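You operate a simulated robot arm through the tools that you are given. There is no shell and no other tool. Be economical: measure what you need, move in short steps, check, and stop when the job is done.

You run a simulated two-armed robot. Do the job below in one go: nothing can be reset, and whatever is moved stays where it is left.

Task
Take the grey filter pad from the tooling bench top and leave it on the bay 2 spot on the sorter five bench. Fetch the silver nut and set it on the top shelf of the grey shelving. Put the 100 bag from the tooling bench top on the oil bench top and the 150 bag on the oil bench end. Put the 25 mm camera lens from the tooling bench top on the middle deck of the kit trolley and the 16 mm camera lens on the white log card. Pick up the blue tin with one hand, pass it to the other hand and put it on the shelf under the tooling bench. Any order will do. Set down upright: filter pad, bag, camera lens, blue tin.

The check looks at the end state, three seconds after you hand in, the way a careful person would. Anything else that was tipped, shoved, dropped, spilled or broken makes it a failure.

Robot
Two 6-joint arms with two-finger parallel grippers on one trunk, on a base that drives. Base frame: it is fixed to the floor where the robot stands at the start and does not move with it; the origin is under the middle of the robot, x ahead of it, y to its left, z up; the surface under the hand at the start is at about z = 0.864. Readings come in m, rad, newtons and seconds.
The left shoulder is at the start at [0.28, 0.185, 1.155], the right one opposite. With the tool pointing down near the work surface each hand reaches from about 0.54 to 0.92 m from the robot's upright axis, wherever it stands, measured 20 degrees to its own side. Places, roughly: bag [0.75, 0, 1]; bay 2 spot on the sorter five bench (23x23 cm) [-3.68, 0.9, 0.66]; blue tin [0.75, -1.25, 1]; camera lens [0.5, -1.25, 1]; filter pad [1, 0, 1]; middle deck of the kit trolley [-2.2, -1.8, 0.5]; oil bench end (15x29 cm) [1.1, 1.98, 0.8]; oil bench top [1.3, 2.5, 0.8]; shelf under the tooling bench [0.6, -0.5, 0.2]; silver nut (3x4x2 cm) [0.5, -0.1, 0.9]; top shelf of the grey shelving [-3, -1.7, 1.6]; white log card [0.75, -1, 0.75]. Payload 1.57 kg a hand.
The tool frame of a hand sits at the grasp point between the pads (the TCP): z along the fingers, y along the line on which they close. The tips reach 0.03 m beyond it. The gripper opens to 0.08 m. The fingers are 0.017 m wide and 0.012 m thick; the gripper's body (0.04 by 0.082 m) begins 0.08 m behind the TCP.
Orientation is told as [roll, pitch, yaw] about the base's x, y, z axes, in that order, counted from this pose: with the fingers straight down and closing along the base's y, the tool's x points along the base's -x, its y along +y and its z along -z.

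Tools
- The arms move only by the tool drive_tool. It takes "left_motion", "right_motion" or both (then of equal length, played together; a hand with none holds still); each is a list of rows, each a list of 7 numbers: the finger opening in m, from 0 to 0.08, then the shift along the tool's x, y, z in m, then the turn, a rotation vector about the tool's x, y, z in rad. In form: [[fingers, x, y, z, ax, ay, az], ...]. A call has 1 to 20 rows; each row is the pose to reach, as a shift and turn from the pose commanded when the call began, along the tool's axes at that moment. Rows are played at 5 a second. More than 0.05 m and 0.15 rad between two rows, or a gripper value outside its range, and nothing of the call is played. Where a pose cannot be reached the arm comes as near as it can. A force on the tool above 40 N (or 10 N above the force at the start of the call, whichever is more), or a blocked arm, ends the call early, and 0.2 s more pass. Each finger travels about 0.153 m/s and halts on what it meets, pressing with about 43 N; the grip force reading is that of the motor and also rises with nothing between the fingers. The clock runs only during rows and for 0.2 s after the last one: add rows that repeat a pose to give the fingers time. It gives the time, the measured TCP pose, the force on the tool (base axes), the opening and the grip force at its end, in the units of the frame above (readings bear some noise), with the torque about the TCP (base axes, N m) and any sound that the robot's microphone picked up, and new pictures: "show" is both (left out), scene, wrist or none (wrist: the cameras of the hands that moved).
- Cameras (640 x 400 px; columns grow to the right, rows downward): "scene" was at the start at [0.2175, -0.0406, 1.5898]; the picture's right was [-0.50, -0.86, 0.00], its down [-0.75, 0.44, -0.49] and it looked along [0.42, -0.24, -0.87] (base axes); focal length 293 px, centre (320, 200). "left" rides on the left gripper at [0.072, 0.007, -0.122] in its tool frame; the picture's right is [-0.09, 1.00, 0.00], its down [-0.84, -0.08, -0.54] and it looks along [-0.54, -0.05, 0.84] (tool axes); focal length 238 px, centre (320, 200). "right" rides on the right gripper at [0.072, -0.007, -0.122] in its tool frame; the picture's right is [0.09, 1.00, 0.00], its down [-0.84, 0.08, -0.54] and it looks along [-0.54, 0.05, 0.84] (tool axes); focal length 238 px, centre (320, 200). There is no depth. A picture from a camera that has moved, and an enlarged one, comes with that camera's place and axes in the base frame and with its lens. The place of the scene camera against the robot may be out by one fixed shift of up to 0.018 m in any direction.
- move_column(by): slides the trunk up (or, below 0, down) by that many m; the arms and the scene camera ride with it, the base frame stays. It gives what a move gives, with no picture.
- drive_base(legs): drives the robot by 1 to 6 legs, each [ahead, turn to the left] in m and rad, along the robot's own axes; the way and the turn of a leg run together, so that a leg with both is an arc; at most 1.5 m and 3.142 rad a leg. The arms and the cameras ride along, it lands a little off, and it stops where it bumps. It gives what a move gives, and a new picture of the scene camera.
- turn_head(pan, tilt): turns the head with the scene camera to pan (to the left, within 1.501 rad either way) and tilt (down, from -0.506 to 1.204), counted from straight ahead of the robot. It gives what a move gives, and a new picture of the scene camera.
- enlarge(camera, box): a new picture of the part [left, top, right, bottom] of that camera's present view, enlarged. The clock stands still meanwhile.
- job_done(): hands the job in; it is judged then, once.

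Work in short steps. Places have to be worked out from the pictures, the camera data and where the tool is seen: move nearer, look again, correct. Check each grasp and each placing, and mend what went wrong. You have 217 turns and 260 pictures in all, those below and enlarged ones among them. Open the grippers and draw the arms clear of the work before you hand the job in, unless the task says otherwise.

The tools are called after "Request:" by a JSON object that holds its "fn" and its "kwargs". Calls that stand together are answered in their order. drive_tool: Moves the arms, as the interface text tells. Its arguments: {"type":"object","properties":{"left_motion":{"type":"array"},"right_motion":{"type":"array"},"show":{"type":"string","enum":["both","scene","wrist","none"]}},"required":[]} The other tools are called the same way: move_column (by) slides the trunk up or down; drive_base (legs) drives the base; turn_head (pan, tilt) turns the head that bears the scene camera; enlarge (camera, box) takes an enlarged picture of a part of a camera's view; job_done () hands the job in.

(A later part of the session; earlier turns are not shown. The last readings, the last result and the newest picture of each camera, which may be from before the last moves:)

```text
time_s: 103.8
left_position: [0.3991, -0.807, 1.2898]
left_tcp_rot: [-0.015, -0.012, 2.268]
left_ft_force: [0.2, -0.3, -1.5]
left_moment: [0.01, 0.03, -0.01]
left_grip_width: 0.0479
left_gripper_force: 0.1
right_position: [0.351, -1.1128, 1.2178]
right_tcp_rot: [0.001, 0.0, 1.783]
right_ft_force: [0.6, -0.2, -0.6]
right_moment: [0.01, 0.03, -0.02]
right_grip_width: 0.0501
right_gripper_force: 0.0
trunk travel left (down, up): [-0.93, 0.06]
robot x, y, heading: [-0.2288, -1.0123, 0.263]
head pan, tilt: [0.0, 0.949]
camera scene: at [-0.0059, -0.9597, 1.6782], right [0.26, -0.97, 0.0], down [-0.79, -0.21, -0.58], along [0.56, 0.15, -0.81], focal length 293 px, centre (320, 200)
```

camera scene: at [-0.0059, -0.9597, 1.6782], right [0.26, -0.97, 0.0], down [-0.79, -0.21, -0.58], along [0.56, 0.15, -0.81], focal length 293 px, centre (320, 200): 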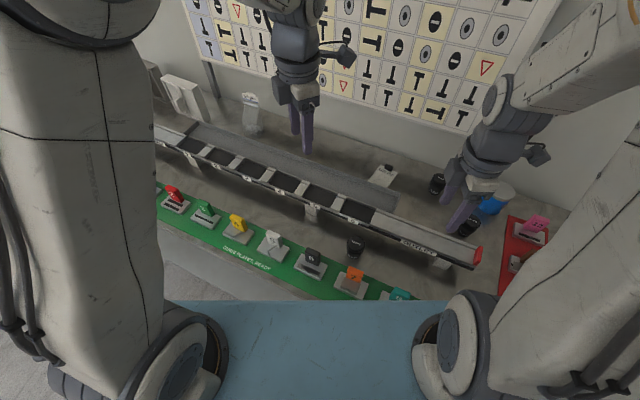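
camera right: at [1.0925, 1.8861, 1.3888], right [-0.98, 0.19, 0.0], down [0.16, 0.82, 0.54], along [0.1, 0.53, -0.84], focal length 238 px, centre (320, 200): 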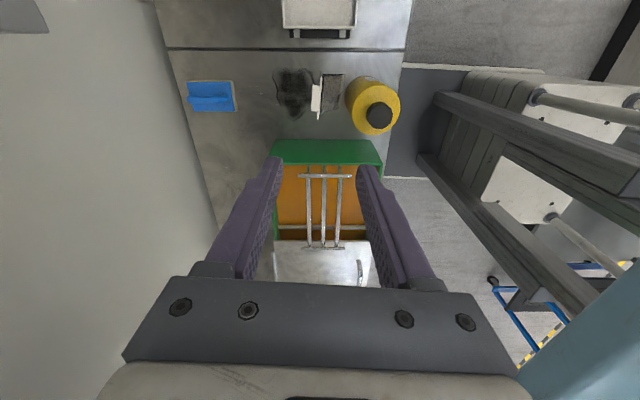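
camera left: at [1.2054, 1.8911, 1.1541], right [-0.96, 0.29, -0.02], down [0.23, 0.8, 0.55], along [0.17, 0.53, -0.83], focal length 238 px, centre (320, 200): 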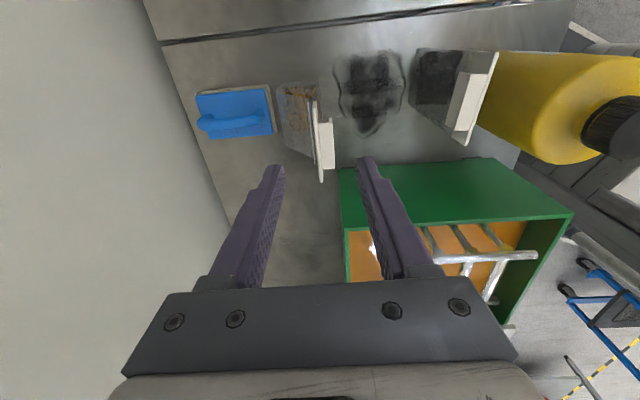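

The base corner touched the bench edge while oblique. Back off, square up to −0.19, then approach.

Request:
{"fn": "drive_base", "kwargs": {"legs": [[-0.08, 0], [0, -0.45], [0.08, 0]]}}

Request:
{"fn": "enlarge", "kwargs": {"camera": "scene", "box": [200, 80, 520, 300]}}

```text
time_s: 106.8
left_position: [0.4295, -1.1367, 1.2904]
left_tcp_rot: [-0.015, -0.013, 1.821]
left_ft_force: [-0.5, 0.0, 0.3]
left_moment: [0.02, 0.0, 0.01]
left_grip_width: 0.0478
left_gripper_force: 0.1
right_position: [0.2538, -1.3889, 1.2178]
right_tcp_rot: [0.0, 0.002, 1.336]
right_ft_force: [0.0, 0.3, 0.6]
right_moment: [0.01, -0.03, 0.01]
right_grip_width: 0.0499
right_gripper_force: 0.0
trunk travel left (down, up): [-0.93, 0.06]
robot x, y, heading: [-0.2278, -1.0493, -0.192]
head pan, tilt: [0.0, 0.949]
camera scene: at [0.0015, -1.0986, 1.6781], right [-0.19, -0.98, 0.0], down [-0.8, 0.15, -0.58], along [0.57, -0.11, -0.81], focal length 293 px, centre (320, 200)
```

scene: 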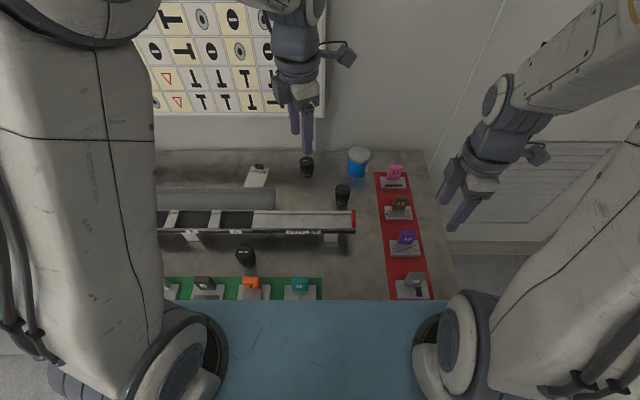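

```text
1.82 times, centred on (360, 190) of scene
camera zoom: at [0.0015, -1.0986, 1.6781], right [-0.19, -0.98, 0.0], down [-0.8, 0.15, -0.58], along [0.57, -0.11, -0.81], focal length 532 px, centre (247, 218)
```

zoom: 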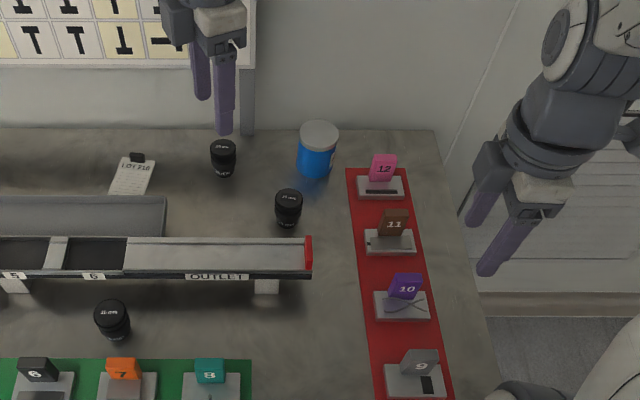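

Squared up. 16 mm ≈(0.393,-0.964), 25 mm ≈(0.689,-1.182), tin ≈(0.679,-1.367), card ≈(0.708,-0.998). Move the left hand over the 16 mm lens and turn it square.

Request:
{"fn": "drive_tool", "kwargs": {"left_motion": [[0.06, -0.035, -0.0015, 0.02, -0.009, -0.0177, 0], [0.08, -0.07, -0.003, 0.04, -0.009, -0.0177, 0], [0.08, -0.106, -0.0045, 0.06, -0.009, -0.0177, 0], [0.08, -0.141, -0.006, 0.09, -0.009, -0.0177, 0], [0.08, -0.1764, -0.0074, 0.12, -0.009, -0.0177, 0]], "show": "none"}}

Request:
{"fn": "drive_tool", "kwargs": {"left_motion": [[0.08, 0, 0, 0, 0, 0, 0.1438], [0.08, 0, 0, 0, 0, 0, 0.2876], [0.08, 0, 0, 0, 0, 0, 0.4314], [0.08, 0, 0, 0, 0, 0, 0.5751], [0.08, 0, 0, 0, 0, 0, 0.7189], [0.08, 0, 0, 0, 0, 0, 0.8627], [0.08, 0, 0, 0, 0, 0, 1.0065], [0.08, 0, 0, 0, 0, 0, 1.1503], [0.08, 0, 0, 0, 0, 0, 1.2941], [0.08, 0, 0, 0, 0, 0, 1.4379], [0.08, 0, 0, 0, 0, 0, 1.5817], [0.08, 0, 0, 0, 0, 0, 1.7254], [0.08, 0, 0, 0.02, 0, 0, 1.8692], [0.08, 0, 0, 0.04, 0, 0, 2.013]]}}

```text
time_s: 108.0
left_position: [0.3961, -0.9633, 1.1711]
left_tcp_rot: [-0.008, -0.032, 1.818]
left_ft_force: [0.4, -0.8, -1.6]
left_moment: [0.02, 0.03, 0.02]
left_grip_width: 0.0796
left_gripper_force: 0.1
right_position: [0.2541, -1.3892, 1.2166]
right_tcp_rot: [0.003, 0.0, 1.334]
right_ft_force: [-0.4, 0.1, -0.6]
right_moment: [0.03, -0.01, -0.03]
right_grip_width: 0.0499
right_gripper_force: 0.1
trunk travel left (down, up): [-0.93, 0.06]
robot x, y, heading: [-0.2274, -1.0495, -0.185]
head pan, tilt: [0.0, 0.949]
```

```text
time_s: 111.0
left_position: [0.3934, -0.9605, 1.1323]
left_tcp_rot: [0.029, 0.006, -0.196]
left_ft_force: [-0.5, 0.4, 0.1]
left_moment: [0.01, -0.01, 0.01]
left_grip_width: 0.08
left_gripper_force: 0.1
right_position: [0.2545, -1.3881, 1.2168]
right_tcp_rot: [0.003, 0.002, 1.335]
right_ft_force: [-0.1, 0.5, 0.1]
right_moment: [-0.02, 0.01, -0.02]
right_grip_width: 0.0502
right_gripper_force: 0.0
trunk travel left (down, up): [-0.93, 0.06]
robot x, y, heading: [-0.2307, -1.0512, -0.19]
head pan, tilt: [0.0, 0.949]
camera scene: at [0.0018, -1.0986, 1.6781], right [-0.19, -0.98, 0.0], down [-0.8, 0.15, -0.58], along [0.57, -0.11, -0.81], focal length 293 px, centre (320, 200)
camera left: at [0.3237, -0.9418, 1.254], right [0.28, 0.96, 0.03], down [0.81, -0.25, 0.53], along [0.52, -0.13, -0.84], focal length 238 px, centre (320, 200)
```

scene: 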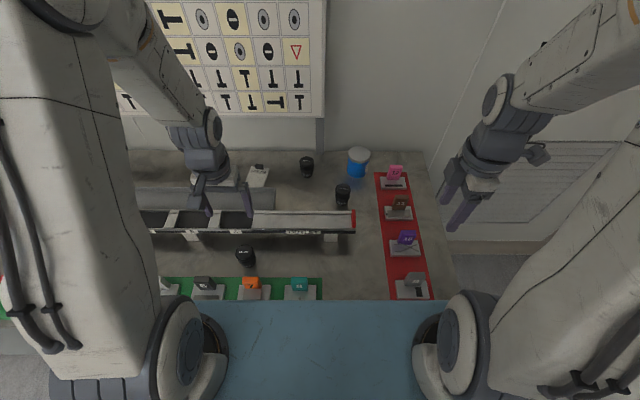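
left: 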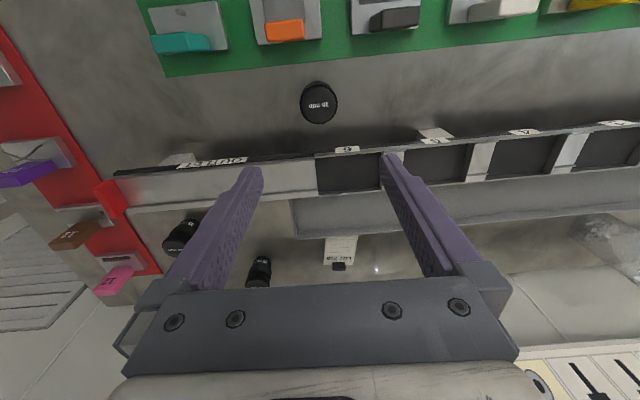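

Correct the small tilt, move over the lens, go down to 1.03 and look.

Request:
{"fn": "drive_tool", "kwargs": {"left_motion": [[0.08, 0.006, 0.003, 0.03, 0.029, -0.006, 0], [0.08, 0.0117, 0.0053, 0.07, 0.029, -0.006, 0], [0.08, 0.0117, 0.0053, 0.1, 0.029, -0.006, 0]], "show": "wrist"}}

Request:
{"fn": "enlarge", "kwargs": {"camera": "left", "box": [240, 60, 400, 180]}}

```text
time_s: 111.8
left_position: [0.385, -0.9499, 1.0329]
left_tcp_rot: [0.0, -0.001, -0.194]
left_ft_force: [0.1, 0.0, 0.7]
left_moment: [0.0, -0.03, 0.02]
left_grip_width: 0.0802
left_gripper_force: 0.0
right_position: [0.2545, -1.3883, 1.2171]
right_tcp_rot: [0.002, 0.001, 1.337]
right_ft_force: [0.2, -1.1, 0.8]
right_moment: [0.0, 0.0, 0.02]
right_grip_width: 0.0499
right_gripper_force: 0.0
trunk travel left (down, up): [-0.93, 0.06]
robot x, y, heading: [-0.2281, -1.0477, -0.188]
head pan, tilt: [0.0, 0.949]
camera left: at [0.3137, -0.9278, 1.1544], right [0.28, 0.96, 0.0], down [0.81, -0.24, 0.54], along [0.52, -0.15, -0.84], focal length 238 px, centre (320, 200)
```

left: 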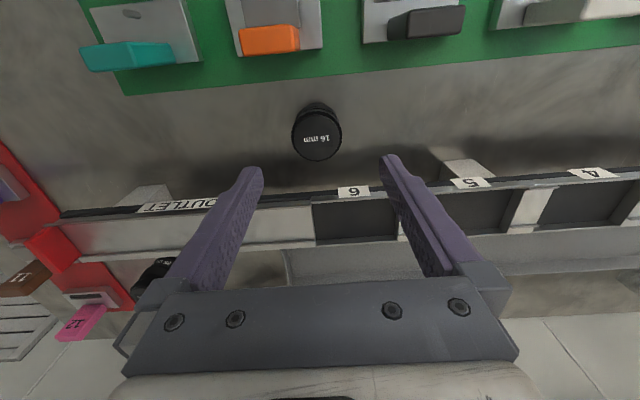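

```text
3.33 times, centred on (320, 120) of left
camera zoom: at [0.3137, -0.9278, 1.1544], right [0.28, 0.96, 0.0], down [0.81, -0.24, 0.54], along [0.52, -0.15, -0.84], focal length 794 px, centre (320, 467)
```

zoom: 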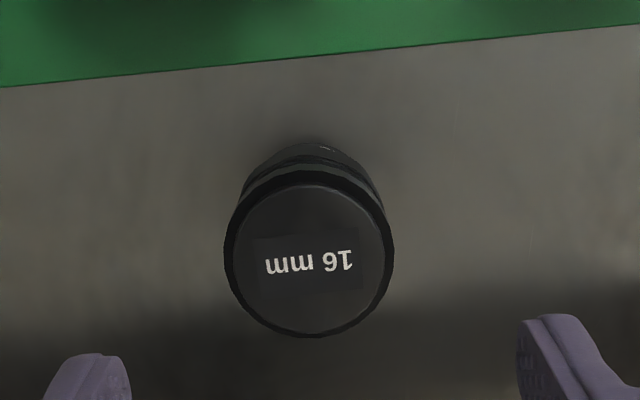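

16 mm confirmed and centred. Descend and grip.

Request:
{"fn": "drive_tool", "kwargs": {"left_motion": [[0.08, 0.004, 0, 0.04, 0, 0, 0], [0.08, 0.004, 0, 0.08, 0, 0, 0], [0.08, 0.004, 0, 0.11, 0, 0, 0], [0.08, 0.004, 0, 0.125, 0, 0, 0], [0.06, 0.004, 0, 0.125, 0, 0, 0], [0.03, 0.004, 0, 0.125, 0, 0, 0], [0.03, 0.004, 0, 0.125, 0, 0, 0], [0.03, 0.004, 0, 0.125, 0, 0, 0]]}}

```text
time_s: 113.6
left_position: [0.3805, -0.9481, 0.9094]
left_tcp_rot: [0.001, 0.002, -0.191]
left_ft_force: [0.1, 1.1, -0.4]
left_moment: [-0.05, -0.01, 0.01]
left_grip_width: 0.0482
left_gripper_force: 43.1
right_position: [0.2548, -1.3892, 1.2169]
right_tcp_rot: [0.001, -0.002, 1.336]
right_ft_force: [0.7, -0.5, -0.2]
right_moment: [0.03, -0.01, 0.04]
right_grip_width: 0.0499
right_gripper_force: 0.1
trunk travel left (down, up): [-0.93, 0.06]
robot x, y, heading: [-0.229, -1.0487, -0.191]
head pan, tilt: [0.0, 0.949]
camera scene: at [0.0017, -1.0985, 1.6781], right [-0.19, -0.98, 0.0], down [-0.8, 0.15, -0.58], along [0.57, -0.11, -0.81], focal length 293 px, centre (320, 200)
camera left: at [0.3104, -0.9264, 1.0306], right [0.28, 0.96, 0.0], down [0.81, -0.24, 0.54], along [0.52, -0.15, -0.84], focal length 238 px, centre (320, 200)
```

scene: 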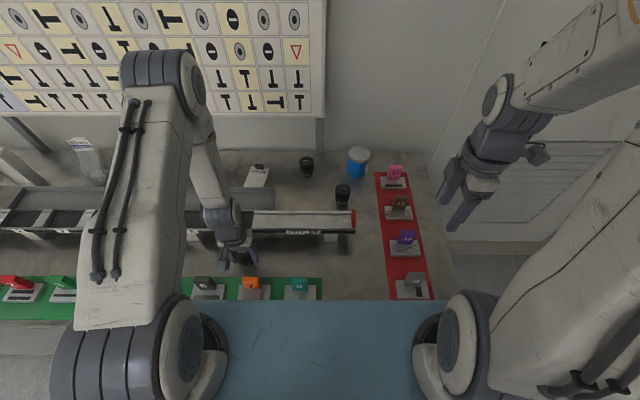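
left: 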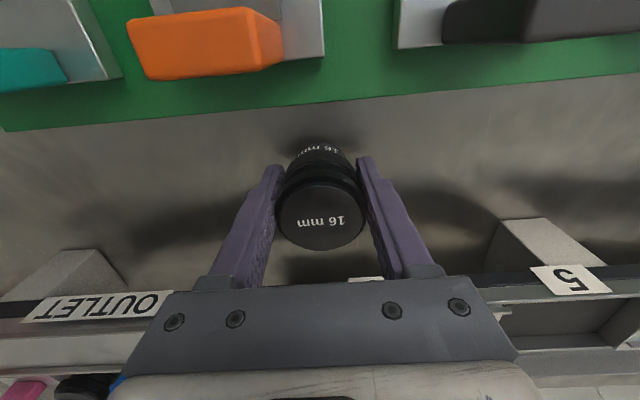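

Gripped. Lift, then inch the base forward 0.065 for reach.

Request:
{"fn": "drive_tool", "kwargs": {"left_motion": [[0.03, 0, 0, -0.03, 0, 0, 0], [0.03, 0, 0, -0.08, 0, 0, 0], [0.03, 0, 0, -0.13, 0, 0, 0], [0.03, 0, 0, -0.18, 0, 0, 0], [0.03, 0, 0, -0.22, 0, 0, 0]], "show": "none"}}

Request:
{"fn": "drive_base", "kwargs": {"legs": [[0.065, 0]]}}

```text
time_s: 114.8
left_position: [0.3807, -0.9487, 1.1299]
left_tcp_rot: [0.002, 0.001, -0.193]
left_ft_force: [0.3, -0.5, -1.8]
left_moment: [0.0, 0.02, -0.02]
left_grip_width: 0.0482
left_gripper_force: 42.7
right_position: [0.2542, -1.3891, 1.2168]
right_tcp_rot: [0.003, 0.001, 1.335]
right_ft_force: [-0.2, 0.9, 0.7]
right_moment: [0.04, 0.0, 0.01]
right_grip_width: 0.05
right_gripper_force: 0.1
trunk travel left (down, up): [-0.93, 0.06]
robot x, y, heading: [-0.2255, -1.0476, -0.194]
head pan, tilt: [0.0, 0.949]
```

```text
time_s: 115.8
left_position: [0.445, -0.9602, 1.1297]
left_tcp_rot: [0.002, 0.002, -0.192]
left_ft_force: [-0.9, 0.6, -2.0]
left_moment: [0.0, 0.02, 0.01]
left_grip_width: 0.0482
left_gripper_force: 43.3
right_position: [0.3196, -1.401, 1.2163]
right_tcp_rot: [0.003, -0.001, 1.334]
right_ft_force: [-0.1, -0.2, -1.0]
right_moment: [-0.02, 0.0, 0.02]
right_grip_width: 0.0497
right_gripper_force: 0.1
trunk travel left (down, up): [-0.93, 0.06]
robot x, y, heading: [-0.1607, -1.0572, -0.189]
head pan, tilt: [0.0, 0.949]
camera scene: at [0.0659, -1.1108, 1.6781], right [-0.19, -0.98, 0.0], down [-0.8, 0.15, -0.58], along [0.57, -0.11, -0.81], focal length 293 px, centre (320, 200)
```

scene: 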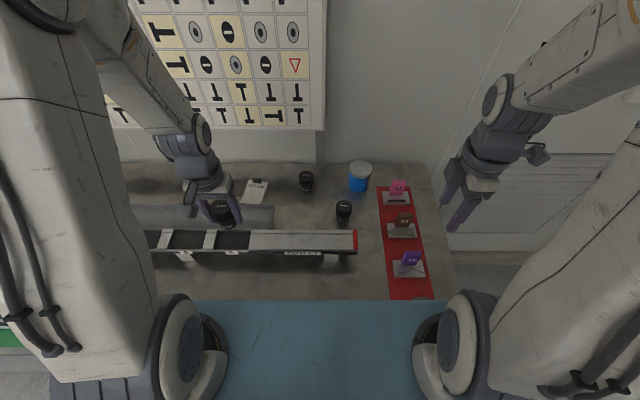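

No bump. Move the lens over toward the log card and look.

Request:
{"fn": "drive_tool", "kwargs": {"left_motion": [[0.03, -0.046, 0, 0, 0, 0, 0], [0.03, -0.092, 0.001, 0, 0, 0, 0], [0.03, -0.138, 0.001, 0, 0, 0, 0], [0.03, -0.184, 0.002, 0, 0, 0, 0], [0.03, -0.23, 0.002, 0.02, 0, 0, 0], [0.03, -0.2745, 0.0025, 0.04, 0, 0, 0]]}}

Request:
{"fn": "enlarge", "kwargs": {"camera": "scene", "box": [200, 140, 320, 220]}}

```text
refused: row 5 steps farther than a row can; nothing moved
```

```text
5.00 times, centred on (260, 180) of scene
camera zoom: at [0.0659, -1.1108, 1.6781], right [-0.19, -0.98, 0.0], down [-0.8, 0.15, -0.58], along [0.57, -0.11, -0.81], focal length 1464 px, centre (620, 300)
```

zoom: 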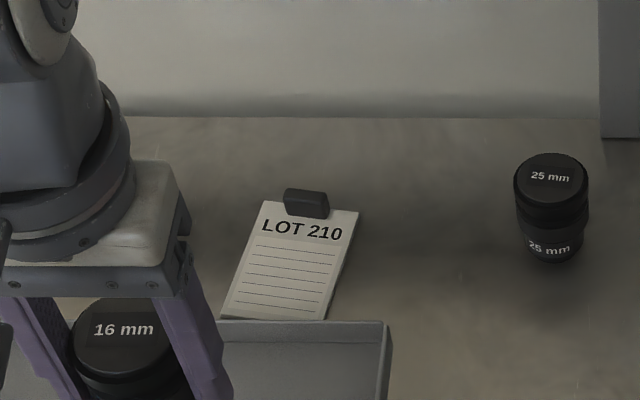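

Correct the step sizes and apply the scene-camera offset (card ≈(0.695,-0.99)).

Request:
{"fn": "drive_tool", "kwargs": {"left_motion": [[0.03, -0.04, 0.003, 0, 0, 0, 0], [0.03, -0.08, 0.006, 0, 0, 0, 0], [0.03, -0.12, 0.009, 0, 0, 0, 0], [0.03, -0.16, 0.012, 0, 0, 0, 0], [0.03, -0.2, 0.015, 0, 0, 0, 0], [0.03, -0.23, 0.018, 0.01, 0, 0, 0], [0.03, -0.249, 0.018, 0.03, 0, 0, 0]]}}

Request:
{"fn": "enlarge", "kwargs": {"camera": "scene", "box": [200, 120, 320, 220]}}

```text
time_s: 117.4
left_position: [0.6953, -0.9901, 1.0999]
left_tcp_rot: [0.002, -0.001, -0.192]
left_ft_force: [-0.2, -0.5, -1.8]
left_moment: [0.01, 0.0, 0.03]
left_grip_width: 0.0479
left_gripper_force: 42.7
right_position: [0.3178, -1.4014, 1.2174]
right_tcp_rot: [0.003, 0.0, 1.335]
right_ft_force: [-0.2, -0.5, -0.6]
right_moment: [-0.01, 0.0, -0.01]
right_grip_width: 0.0498
right_gripper_force: 0.1
trunk travel left (down, up): [-0.93, 0.06]
robot x, y, heading: [-0.1649, -1.0578, -0.191]
head pan, tilt: [0.0, 0.949]
camera scene: at [0.0661, -1.1108, 1.6781], right [-0.19, -0.98, 0.0], down [-0.8, 0.15, -0.58], along [0.57, -0.11, -0.81], focal length 293 px, centre (320, 200)
camera left: at [0.6246, -0.9692, 1.2218], right [0.28, 0.96, 0.0], down [0.81, -0.24, 0.54], along [0.52, -0.15, -0.84], focal length 238 px, centre (320, 200)
```

scene: 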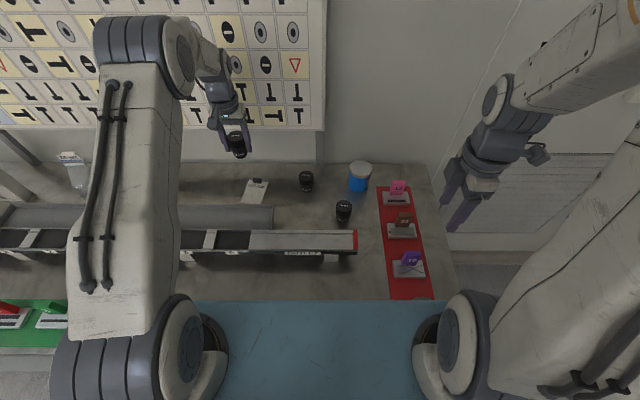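
left: 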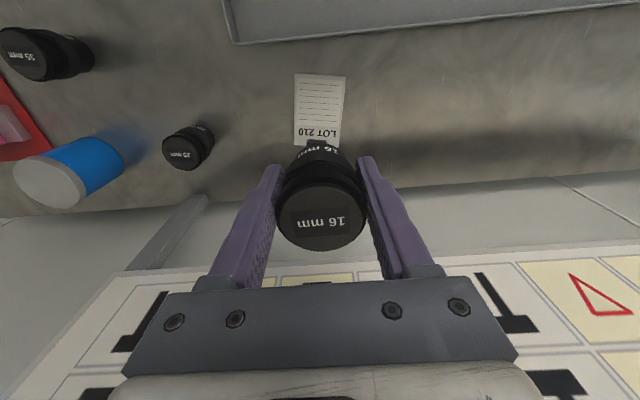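

```text
4.00 times, centred on (260, 170) of scene
camera zoom: at [0.0661, -1.1108, 1.6781], right [-0.19, -0.98, 0.0], down [-0.8, 0.15, -0.58], along [0.57, -0.11, -0.81], focal length 1171 px, centre (560, 320)
```

zoom: 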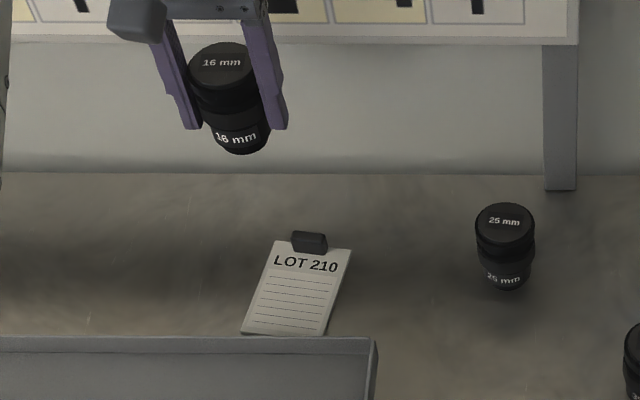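

The lens is right over the card centre (0.697,-0.989). Lower to contact.

Request:
{"fn": "drive_tool", "kwargs": {"left_motion": [[0.03, 0, 0, 0.05, 0, 0, 0], [0.03, 0, 0, 0.1, 0, 0, 0], [0.03, 0, 0, 0.15, 0, 0, 0], [0.03, 0, 0, 0.17, 0, 0, 0], [0.03, 0, 0, 0.178, 0, 0, 0], [0.03, 0, 0, 0.181, 0, 0, 0], [0.03, 0, 0, 0.184, 0, 0, 0], [0.03, 0, 0, 0.187, 0, 0, 0], [0.03, 0, 0, 0.19, 0, 0, 0]], "show": "wrist"}}

```text
time_s: 119.4
left_position: [0.6943, -0.9918, 0.9134]
left_tcp_rot: [0.002, -0.004, -0.193]
left_ft_force: [-6.5, -1.4, 27.4]
left_moment: [-0.21, 0.23, -0.09]
left_grip_width: 0.0482
left_gripper_force: 42.8
right_position: [0.3174, -1.4015, 1.2179]
right_tcp_rot: [0.0, 0.0, 1.335]
right_ft_force: [-0.2, -0.2, -0.8]
right_moment: [0.02, 0.0, 0.03]
right_grip_width: 0.0499
right_gripper_force: 0.0
trunk travel left (down, up): [-0.93, 0.06]
robot x, y, heading: [-0.1639, -1.0549, -0.193]
head pan, tilt: [0.0, 0.949]
camera left: at [0.6231, -0.9699, 1.0343], right [0.28, 0.96, 0.0], down [0.8, -0.24, 0.54], along [0.52, -0.15, -0.84], focal length 238 px, centre (320, 200)
```

left: 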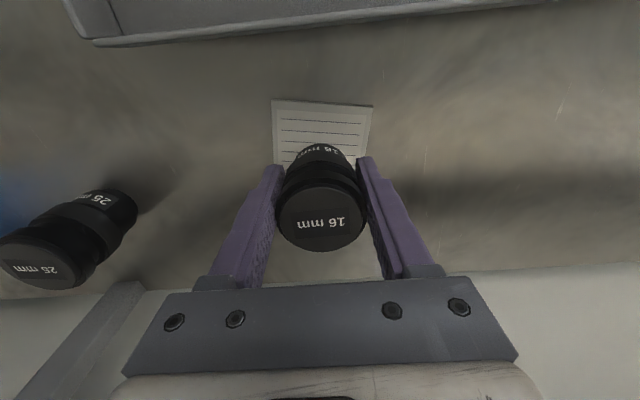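

Contact. Ease up 2 mm, open and lift clear.

Request:
{"fn": "drive_tool", "kwargs": {"left_motion": [[0.03, 0, 0, -0.002, 0, 0, 0], [0.055, 0, 0, -0.002, 0, 0, 0], [0.08, 0, 0, -0.002, 0, 0, 0], [0.08, 0, 0, -0.002, 0, 0, 0], [0.08, 0, 0, -0.05, 0, 0, 0], [0.08, 0, 0, -0.1, 0, 0, 0], [0.08, 0, 0, -0.15, 0, 0, 0], [0.08, 0, 0, -0.18, 0, 0, 0]]}}

Request:
{"fn": "enlarge", "kwargs": {"camera": "scene", "box": [220, 140, 400, 240]}}

```text
time_s: 121.2
left_position: [0.6909, -0.9901, 1.0888]
left_tcp_rot: [0.001, 0.001, -0.191]
left_ft_force: [0.6, 0.1, -0.4]
left_moment: [-0.01, 0.01, 0.01]
left_grip_width: 0.0801
left_gripper_force: 0.1
right_position: [0.3187, -1.4011, 1.2172]
right_tcp_rot: [0.002, 0.0, 1.334]
right_ft_force: [-0.2, 0.5, -0.1]
right_moment: [0.04, 0.0, -0.01]
right_grip_width: 0.0501
right_gripper_force: 0.1
trunk travel left (down, up): [-0.93, 0.06]
robot x, y, heading: [-0.167, -1.0634, -0.187]
head pan, tilt: [0.0, 0.949]
camera scene: at [0.0657, -1.1108, 1.6781], right [-0.19, -0.98, 0.0], down [-0.8, 0.15, -0.58], along [0.57, -0.11, -0.81], focal length 293 px, centre (320, 200)
camera left: at [0.6215, -0.9677, 1.2096], right [0.28, 0.96, 0.0], down [0.81, -0.24, 0.54], along [0.52, -0.15, -0.84], focal length 238 px, centre (320, 200)
```

scene: 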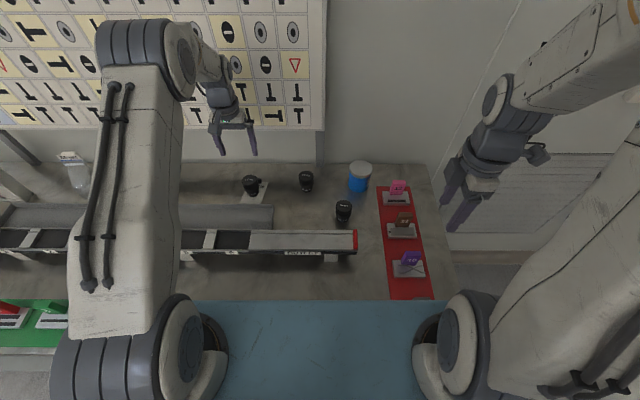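
left: 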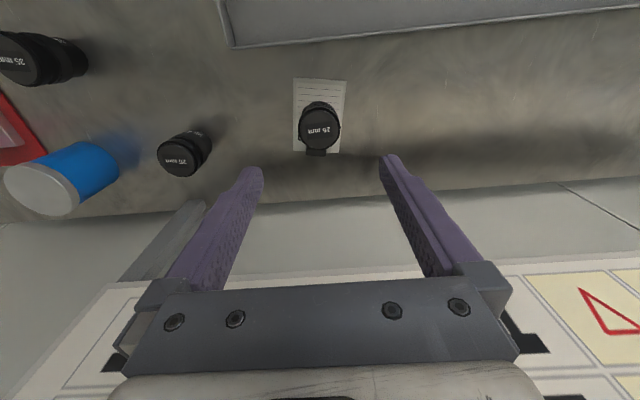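

```text
3.56 times, centred on (310, 190) of scene
camera zoom: at [0.0657, -1.1108, 1.6781], right [-0.19, -0.98, 0.0], down [-0.8, 0.15, -0.58], along [0.57, -0.11, -0.81], focal length 1041 px, centre (356, 236)
```

zoom: 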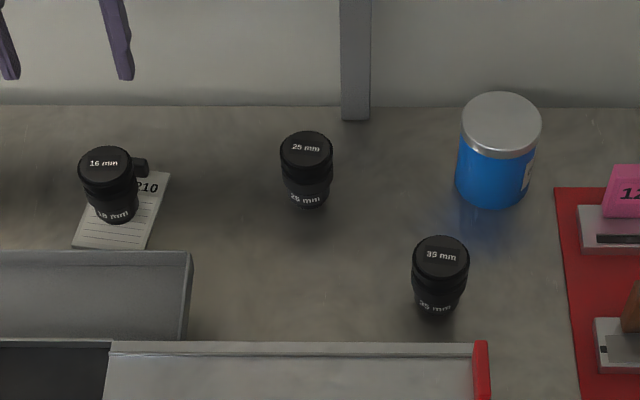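

16 mm lens stands on the card. Next the tin with the right hand: move to hover above it with fingers closing fore-aft; left hand drawn aside/back.

Request:
{"fn": "drive_tool", "kwargs": {"right_motion": [[0.08, -0.016, -0.0411, 0, 0, 0, 0], [0.08, -0.032, -0.0822, 0, 0, 0, 0], [0.08, -0.048, -0.1234, 0, 0, 0, 0], [0.08, -0.064, -0.1645, 0, 0, 0, 0], [0.08, -0.08, -0.2056, 0.01, 0, 0, 0], [0.08, -0.096, -0.2467, 0.02, 0, 0, 0], [0.08, -0.112, -0.2879, 0.03, 0, 0, 0], [0.08, -0.1275, -0.329, 0.04, 0, 0, 0]], "left_motion": [[0.08, 0.03, 0.0, -0.01, 0, 0, 0], [0.08, 0.06, 0.0, -0.02, 0, 0, 0], [0.08, 0.09, 0.0, -0.03, 0, 0, 0], [0.08, 0.12, 0.0, -0.04, 0, 0, 0], [0.08, 0.15, 0.0, -0.05, 0, 0, 0], [0.08, 0.18, 0.0, -0.06, 0, 0, 0], [0.08, 0.21, 0.0, -0.07, 0, 0, 0], [0.08, 0.24, 0.0, -0.08, 0, 0, 0]]}}

Request:
{"fn": "enlarge", "kwargs": {"camera": "right", "box": [200, 40, 440, 220]}}

```text
time_s: 123.0
left_position: [0.4588, -0.946, 1.1702]
left_tcp_rot: [0.001, 0.0, -0.192]
left_ft_force: [-0.1, 0.2, -0.5]
left_moment: [-0.04, -0.02, 0.02]
left_grip_width: 0.0802
left_gripper_force: 0.0
right_position: [0.6697, -1.3537, 1.1733]
right_tcp_rot: [0.005, -0.001, 1.334]
right_ft_force: [-0.4, -0.4, 0.4]
right_moment: [-0.01, 0.0, 0.02]
right_grip_width: 0.0802
right_gripper_force: 0.0
trunk travel left (down, up): [-0.93, 0.06]
robot x, y, heading: [-0.1628, -1.0608, -0.187]
head pan, tilt: [0.0, 0.949]
camera scene: at [0.066, -1.111, 1.6781], right [-0.19, -0.98, 0.0], down [-0.8, 0.15, -0.58], along [0.57, -0.11, -0.81], focal length 293 px, centre (320, 200)
camera right: at [0.6584, -1.4258, 1.295], right [-0.99, 0.14, 0.0], down [0.12, 0.83, 0.54], along [0.07, 0.54, -0.84], focal length 238 px, centre (320, 200)
camera left: at [0.3888, -0.9241, 1.2924], right [0.28, 0.96, 0.0], down [0.81, -0.24, 0.54], along [0.52, -0.15, -0.84], focal length 238 px, centre (320, 200)
```

scene: 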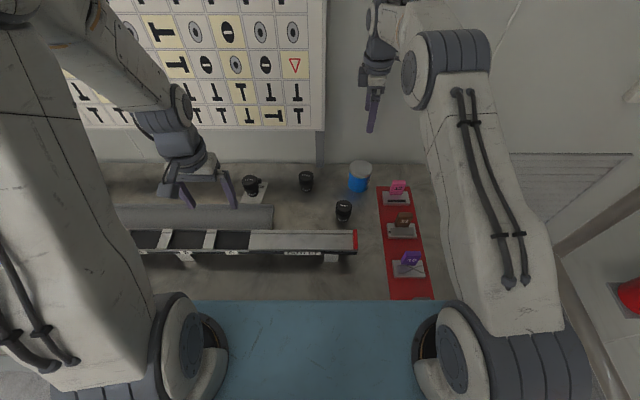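
right: 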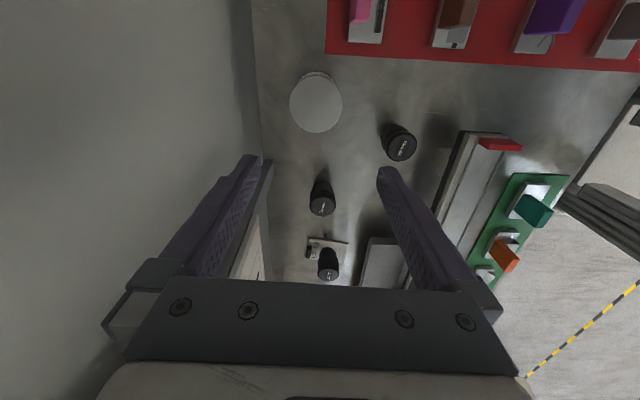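
left: 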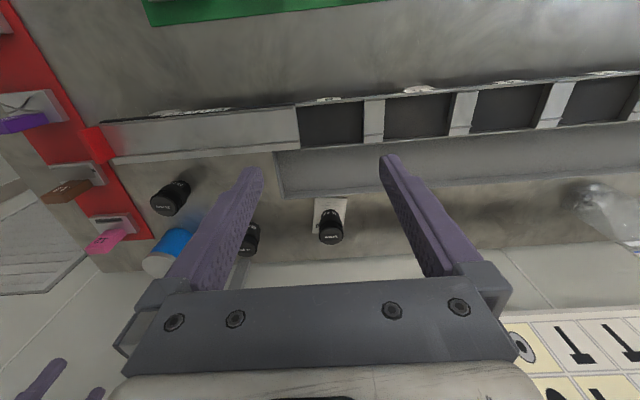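

```text
2.22 times, centred on (320, 130) of right
camera zoom: at [0.6584, -1.4258, 1.295], right [-0.99, 0.14, 0.0], down [0.12, 0.83, 0.54], along [0.07, 0.54, -0.84], focal length 530 px, centre (320, 356)
```

zoom: 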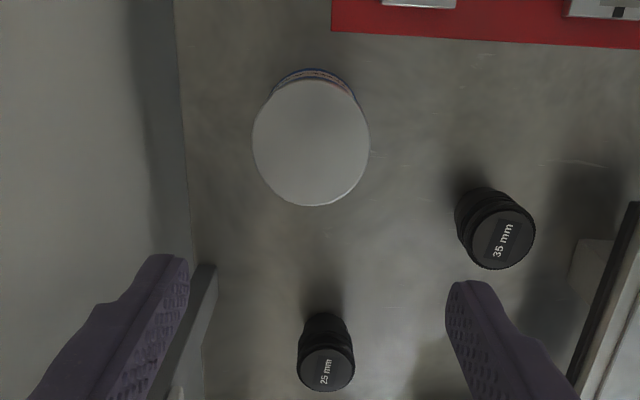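

Lid diameter ≈0.071, centre ≈(0.671,-1.361): fits the 0.08 opening. Descend to just above and check centring.

Request:
{"fn": "drive_tool", "kwargs": {"right_motion": [[0.08, 0.0065, -0.003, 0.05, 0.005, 0, 0], [0.08, 0.0065, -0.003, 0.1, 0.005, 0, 0], [0.08, 0.0065, -0.003, 0.135, 0.005, 0, 0], [0.08, 0.0065, -0.003, 0.135, 0.005, 0, 0]], "show": "wrist"}}

Request:
{"fn": "enlarge", "kwargs": {"camera": "right", "box": [200, 80, 440, 230]}}

```text
refused: row 1 steps farther than a row can; nothing moved
```

```text
2.67 times, centred on (320, 155) of right
camera zoom: at [0.6584, -1.4258, 1.295], right [-0.99, 0.14, 0.0], down [0.12, 0.83, 0.54], along [0.07, 0.54, -0.84], focal length 636 px, centre (320, 320)
```

zoom: 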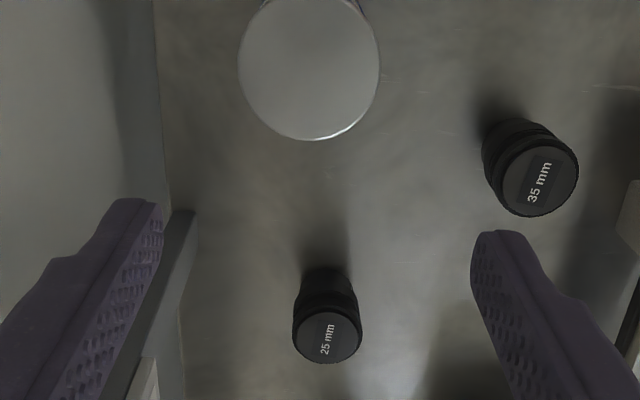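

Step slightly too long; I split it.

Request:
{"fn": "drive_tool", "kwargs": {"right_motion": [[0.08, 0.0065, -0.003, 0.03, 0.005, 0, 0], [0.08, 0.0065, -0.003, 0.07, 0.005, 0, 0], [0.08, 0.0065, -0.003, 0.11, 0.005, 0, 0], [0.08, 0.0065, -0.003, 0.135, 0.005, 0, 0], [0.08, 0.0065, -0.003, 0.135, 0.005, 0, 0]], "show": "none"}}

Request:
{"fn": "enlarge", "kwargs": {"camera": "right", "box": [200, 80, 440, 230]}}

```text
time_s: 124.2
left_position: [0.4596, -0.9457, 1.1715]
left_tcp_rot: [0.003, 0.002, -0.192]
left_ft_force: [-0.9, 0.0, -0.3]
left_moment: [0.0, -0.03, 0.05]
left_grip_width: 0.08
left_gripper_force: 0.1
right_position: [0.6705, -1.3616, 1.0405]
right_tcp_rot: [-0.004, 0.0, 1.335]
right_ft_force: [-0.7, 0.2, 0.4]
right_moment: [0.04, -0.01, 0.0]
right_grip_width: 0.0798
right_gripper_force: 0.0
trunk travel left (down, up): [-0.93, 0.06]
robot x, y, heading: [-0.166, -1.0593, -0.189]
head pan, tilt: [0.0, 0.949]
```

```text
2.67 times, centred on (320, 155) of right
camera zoom: at [0.6597, -1.434, 1.1615], right [-0.99, 0.14, 0.0], down [0.12, 0.83, 0.54], along [0.08, 0.54, -0.84], focal length 636 px, centre (320, 320)
```

zoom: 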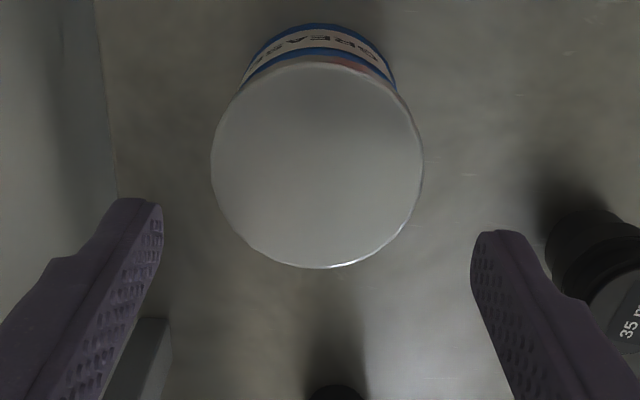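

Centred within 2 mm, dia ≈0.069. Descend so the fingertips reach ~4.5 cm below the lid top and grip.

Request:
{"fn": "drive_tool", "kwargs": {"right_motion": [[0.08, 0.002, -0.0014, 0.03, 0, 0, 0], [0.08, 0.002, -0.0014, 0.06, 0, 0, 0], [0.08, 0.002, -0.0014, 0.085, 0, 0, 0], [0.08, 0.002, -0.0014, 0.096, 0, 0, 0], [0.06, 0.002, -0.0014, 0.096, 0, 0, 0], [0.055, 0.002, -0.0014, 0.096, 0, 0, 0], [0.055, 0.002, -0.0014, 0.096, 0, 0, 0]]}}

```text
time_s: 125.8
left_position: [0.4592, -0.9452, 1.171]
left_tcp_rot: [0.002, 0.0, -0.193]
left_ft_force: [0.1, 0.0, 0.8]
left_moment: [0.02, 0.0, 0.03]
left_grip_width: 0.08
left_gripper_force: 0.2
right_position: [0.6704, -1.3636, 0.9446]
right_tcp_rot: [-0.004, 0.0, 1.334]
right_ft_force: [-2.8, 0.5, 6.1]
right_moment: [0.14, 0.52, 0.02]
right_grip_width: 0.0724
right_gripper_force: 43.1
trunk travel left (down, up): [-0.93, 0.06]
robot x, y, heading: [-0.1621, -1.0607, -0.188]
head pan, tilt: [0.0, 0.949]
camera scene: at [0.0654, -1.1107, 1.6782], right [-0.19, -0.98, 0.0], down [-0.8, 0.15, -0.58], along [0.57, -0.11, -0.81], focal length 293 px, centre (320, 200)
camera right: at [0.6602, -1.436, 1.0659], right [-0.99, 0.14, 0.0], down [0.12, 0.83, 0.54], along [0.08, 0.54, -0.84], focal length 238 px, centre (320, 200)
```

scene: 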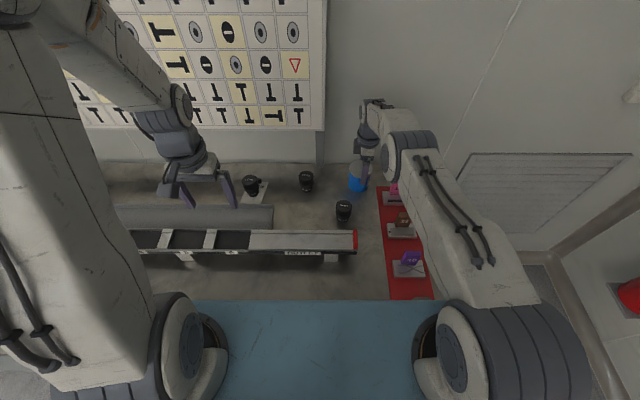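
right: 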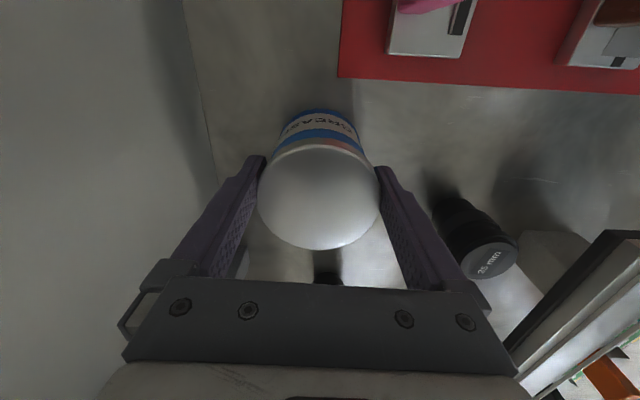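

Gripped (0.0724 m). Lift the tin and bring it in front of the robot.

Request:
{"fn": "drive_tool", "kwargs": {"right_motion": [[0.055, 0, 0, -0.03, 0, 0, 0], [0.055, 0, 0, -0.07, 0, 0, 0], [0.055, 0, 0, -0.11, 0, 0, 0], [0.055, 0, 0, -0.15, 0, 0, 0], [0.055, 0, 0, -0.19, 0, 0, 0], [0.055, -0.02, 0.015, -0.22, 0, 0, 0], [0.055, -0.045, 0.03, -0.24, 0, 0, 0], [0.055, -0.07, 0.045, -0.25, 0, 0, 0], [0.055, -0.09, 0.06, -0.25, 0, 0, 0]], "left_motion": [[0.08, 0, 0, 0, 0, 0, 0.14], [0.08, 0, 0, 0, 0, 0, 0.28], [0.08, 0, 0, 0, 0, 0, 0.42], [0.08, 0, 0, 0, 0, 0, 0.56], [0.08, 0, 0, 0, 0, 0, 0.7], [0.08, 0, 0, 0, 0, 0, 0.84], [0.08, 0, 0, 0, 0, 0, 0.98], [0.08, 0, 0, 0, 0, 0, 1.12], [0.08, 0, 0, 0, 0, 0, 1.26]], "show": "none"}}

Request:
{"fn": "drive_tool", "kwargs": {"left_motion": [[0.08, 0, 0, 0, 0, 0, 0.1447], [0.08, 0, 0, 0, 0, 0, 0.2894], [0.08, 0, 0, 0, 0, 0, 0.4342], [0.08, 0, 0, 0, 0, 0, 0.5789], [0.08, 0, 0, 0, 0, 0, 0.7236], [0.08, 0, 0, 0, 0, 0, 0.8683], [0.08, 0, 0, 0, 0, 0, 1.013], [0.08, 0, 0, 0, 0, 0, 1.1577], [0.08, 0, 0, 0, 0, 0, 1.3025], [0.08, 0, 0, 0, 0, 0, 1.4472], [0.08, 0, 0, 0, 0, 0, 1.5919], [0.08, 0, 0, 0, 0, 0, 1.7366], [0.08, 0, 0, 0, 0, 0, 1.8816]], "show": "scene"}}

```text
time_s: 127.8
left_position: [0.4574, -0.9452, 1.1707]
left_tcp_rot: [-0.002, 0.002, -1.457]
left_ft_force: [0.1, -0.6, 0.6]
left_moment: [-0.02, -0.01, 0.0]
left_grip_width: 0.08
left_gripper_force: 0.0
right_position: [0.6343, -1.2614, 1.1948]
right_tcp_rot: [-0.006, 0.0, 1.335]
right_ft_force: [0.4, 0.4, -3.4]
right_moment: [-0.06, 0.0, 0.01]
right_grip_width: 0.0725
right_gripper_force: 43.0
trunk travel left (down, up): [-0.93, 0.06]
robot x, y, heading: [-0.1661, -1.059, -0.188]
head pan, tilt: [0.0, 0.949]
```

```text
time_s: 130.6
left_position: [0.446, -0.9778, 1.1559]
left_tcp_rot: [-0.05, 0.008, 2.965]
left_ft_force: [0.5, -0.6, 0.5]
left_moment: [0.0, 0.0, -0.01]
left_grip_width: 0.0801
left_gripper_force: 0.0
left hand out of reach, approached as far as the arm can: row 12, 13
right_position: [0.6342, -1.2604, 1.1956]
right_tcp_rot: [-0.004, 0.001, 1.336]
right_ft_force: [-0.7, 0.3, -3.9]
right_moment: [-0.03, 0.03, 0.01]
right_grip_width: 0.0722
right_gripper_force: 43.1
trunk travel left (down, up): [-0.93, 0.06]
robot x, y, heading: [-0.1642, -1.0602, -0.185]
head pan, tilt: [0.0, 0.949]
camera scene: at [0.0661, -1.1107, 1.6781], right [-0.19, -0.98, 0.0], down [-0.8, 0.15, -0.58], along [0.57, -0.11, -0.81], focal length 293 px, centre (320, 200)
```

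scene: 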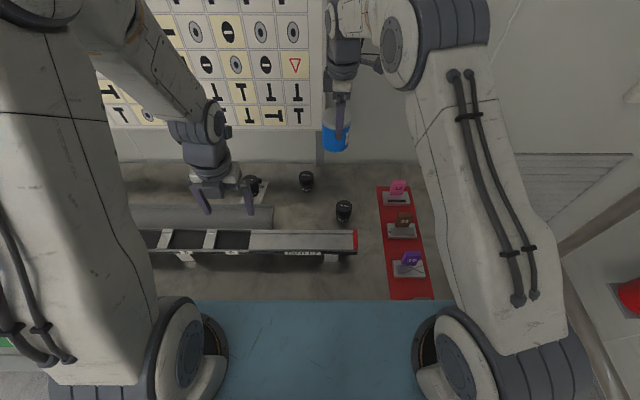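

The left wrist is near its joint limit in that pose. Better plan: left keeps its normal orientation and is pitched forward ~60°, gripping the tin's lower half from the robot side. I turn the left wrist back.

Request:
{"fn": "drive_tool", "kwargs": {"left_motion": [[0.08, 0, 0, 0, 0, 0, -0.143], [0.08, 0, 0, 0, 0, 0, -0.286], [0.08, 0, 0, 0, 0, 0, -0.429], [0.08, 0, 0, 0, 0, 0, -0.572], [0.08, 0, 0, 0, 0, 0, -0.715], [0.08, 0, 0, 0, 0, 0, -0.858], [0.08, 0, 0, 0, 0, 0, -1.0], [0.08, 0, 0, 0, 0, 0, -1.14], [0.08, 0, 0, 0, 0, 0, -1.28], [0.08, 0, 0, 0, 0, 0, -1.42], [0.08, 0, 0, 0, 0, 0, -1.565]], "show": "none"}}

Request:
{"fn": "drive_tool", "kwargs": {"left_motion": [[0.08, 0, 0, 0, 0, 0, -0.143], [0.08, 0, 0, 0, 0, 0, -0.286], [0.08, 0, 0, 0, 0, 0, -0.429], [0.08, 0, 0, 0, 0, 0, -0.572], [0.08, 0, 0, 0, 0, 0, -0.715], [0.08, 0, 0, 0, 0, 0, -0.858], [0.08, 0, 0, 0, 0, 0, -1.0], [0.08, 0, 0, 0, 0, 0, -1.14], [0.08, 0, 0, 0, 0, 0, -1.28], [0.08, 0, 0, 0, 0, 0, -1.42], [0.08, 0, 0, 0, 0, 0, -1.565]], "show": "none"}}

```text
time_s: 133.0
left_position: [0.4468, -0.9776, 1.1575]
left_tcp_rot: [0.008, 0.054, -1.748]
left_ft_force: [0.5, 0.0, -0.9]
left_moment: [0.0, -0.03, 0.04]
left_grip_width: 0.0798
left_gripper_force: 0.1
right_position: [0.6343, -1.2614, 1.1959]
right_tcp_rot: [-0.004, 0.0, 1.335]
right_ft_force: [0.1, -0.3, -3.8]
right_moment: [-0.06, 0.01, 0.03]
right_grip_width: 0.0724
right_gripper_force: 43.4
trunk travel left (down, up): [-0.93, 0.06]
robot x, y, heading: [-0.1599, -1.0619, -0.192]
head pan, tilt: [0.0, 0.949]
```

```text
time_s: 135.4
left_position: [0.4457, -0.9777, 1.1568]
left_tcp_rot: [0.054, -0.008, -0.185]
left_ft_force: [0.5, -1.2, -0.3]
left_moment: [-0.01, 0.02, 0.0]
left_grip_width: 0.0799
left_gripper_force: 0.1
right_position: [0.6346, -1.2606, 1.1942]
right_tcp_rot: [-0.003, -0.001, 1.335]
right_ft_force: [-0.3, -0.4, -3.0]
right_moment: [-0.05, 0.01, 0.03]
right_grip_width: 0.0721
right_gripper_force: 42.6
trunk travel left (down, up): [-0.93, 0.06]
robot x, y, heading: [-0.1659, -1.0616, -0.19]
head pan, tilt: [0.0, 0.949]
```

Level the left hand, move it forward/up, then pitch it forward 60°.

Request:
{"fn": "drive_tool", "kwargs": {"left_motion": [[0.08, -0.035, 0, -0.02, 0.027, 0.004, 0], [0.08, -0.07, 0, -0.04, 0.054, 0.008, 0], [0.08, -0.1, 0, -0.07, 0.054, 0.008, 0]], "show": "none"}}

Request:
{"fn": "drive_tool", "kwargs": {"left_motion": [[0.08, 0, 0, 0, 0, -0.131, 0], [0.08, 0, 0, 0, 0, -0.262, 0], [0.08, 0, 0, 0, 0, -0.393, 0], [0.08, 0, 0, 0, 0, -0.524, 0], [0.08, 0, 0, 0, 0, -0.655, 0], [0.08, 0, 0, 0, 0, -0.785, 0], [0.08, 0, 0, 0, 0, -0.916, 0], [0.08, 0, 0, 0, 0, -1.047, 0]]}}

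```text
time_s: 136.2
left_position: [0.545, -0.9992, 1.227]
left_tcp_rot: [-0.002, 0.004, -0.187]
left_ft_force: [0.2, -0.4, -0.8]
left_moment: [-0.03, 0.03, 0.03]
left_grip_width: 0.0799
left_gripper_force: 0.0
right_position: [0.6334, -1.2614, 1.1942]
right_tcp_rot: [-0.003, -0.001, 1.335]
right_ft_force: [-0.5, -0.4, -3.6]
right_moment: [-0.07, 0.01, -0.01]
right_grip_width: 0.0724
right_gripper_force: 43.4
trunk travel left (down, up): [-0.93, 0.06]
robot x, y, heading: [-0.1613, -1.0604, -0.192]
head pan, tilt: [0.0, 0.949]
```

```text
time_s: 138.0
left_position: [0.5833, -1.0048, 1.2288]
left_tcp_rot: [-0.004, -1.045, -0.181]
left_ft_force: [-0.3, -0.8, -0.4]
left_moment: [0.02, 0.01, 0.01]
left_grip_width: 0.08
left_gripper_force: 0.1
left hand out of reach, approached as far as the arm can: row 7, 8
right_position: [0.6348, -1.2617, 1.1945]
right_tcp_rot: [-0.005, 0.0, 1.335]
right_ft_force: [0.2, 0.8, -3.4]
right_moment: [-0.05, -0.01, 0.0]
right_grip_width: 0.0723
right_gripper_force: 43.1
trunk travel left (down, up): [-0.93, 0.06]
robot x, y, heading: [-0.1654, -1.0581, -0.195]
head pan, tilt: [0.0, 0.949]
camera scene: at [0.0662, -1.1108, 1.6781], right [-0.19, -0.98, 0.0], down [-0.8, 0.15, -0.58], along [0.57, -0.11, -0.81], focal length 293 px, centre (320, 200)
camera left: at [0.4439, -0.9706, 1.2273], right [0.23, 0.97, 0.08], down [-0.06, -0.06, 1.0], along [0.97, -0.23, 0.04], focal length 238 px, centre (320, 200)
```

scene: 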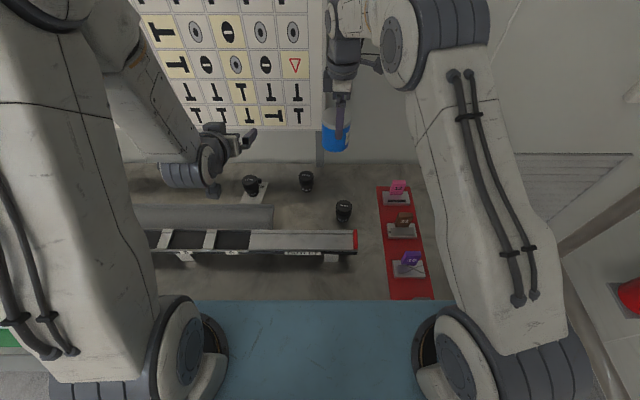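
left: 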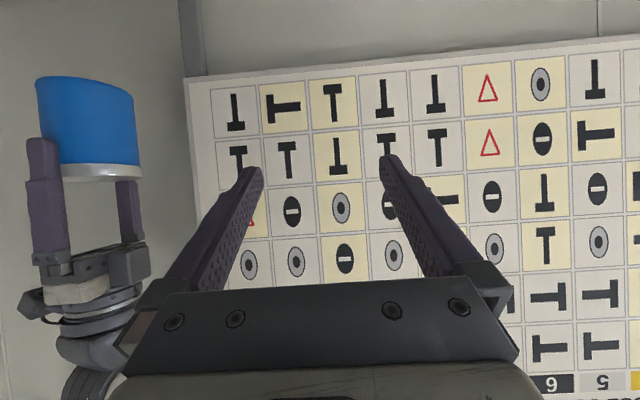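

Works (TCP min ahead ≈0.72 there). Now slide the left hand sideways to line up behind the tin.

Request:
{"fn": "drive_tool", "kwargs": {"left_motion": [[0.08, 0.004, -0.045, 0.002, 0, 0, 0], [0.08, 0.008, -0.09, 0.004, 0, 0, 0], [0.08, 0.012, -0.135, 0.006, 0, 0, 0], [0.08, 0.016, -0.18, 0.009, 0, 0, 0], [0.08, 0.0206, -0.22, 0.0119, 0, 0, 0], [0.08, 0.0206, -0.2435, 0.0119, 0, 0, 0]]}}

```text
time_s: 139.4
left_position: [0.5369, -1.2463, 1.206]
left_tcp_rot: [-0.004, -1.045, -0.185]
left_ft_force: [0.1, -0.4, 0.1]
left_moment: [-0.01, 0.01, -0.04]
left_grip_width: 0.0799
left_gripper_force: 0.1
right_position: [0.6343, -1.2615, 1.1965]
right_tcp_rot: [-0.002, 0.001, 1.335]
right_ft_force: [0.1, -0.5, -4.3]
right_moment: [-0.01, 0.02, -0.02]
right_grip_width: 0.0723
right_gripper_force: 43.0
trunk travel left (down, up): [-0.93, 0.06]
robot x, y, heading: [-0.1637, -1.0607, -0.188]
head pan, tilt: [0.0, 0.949]
camera scene: at [0.0661, -1.111, 1.6781], right [-0.19, -0.98, 0.0], down [-0.8, 0.15, -0.58], along [0.57, -0.11, -0.81], focal length 293 px, centre (320, 200)
camera left: at [0.3982, -1.2116, 1.2036], right [0.23, 0.97, 0.08], down [-0.06, -0.06, 1.0], along [0.97, -0.23, 0.04], focal length 238 px, centre (320, 200)
```

scene: 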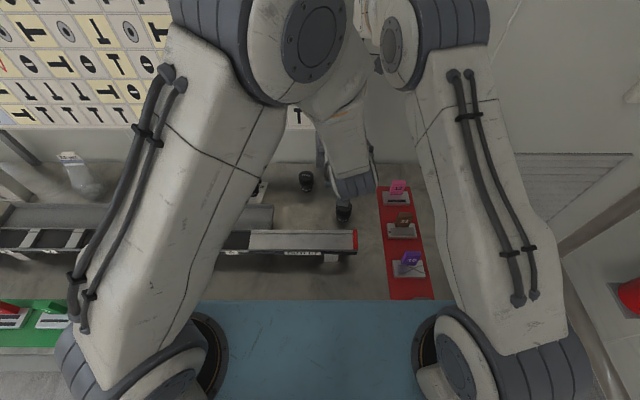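
left: 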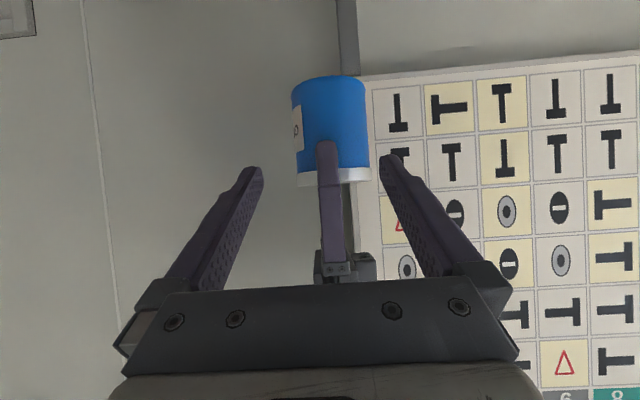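

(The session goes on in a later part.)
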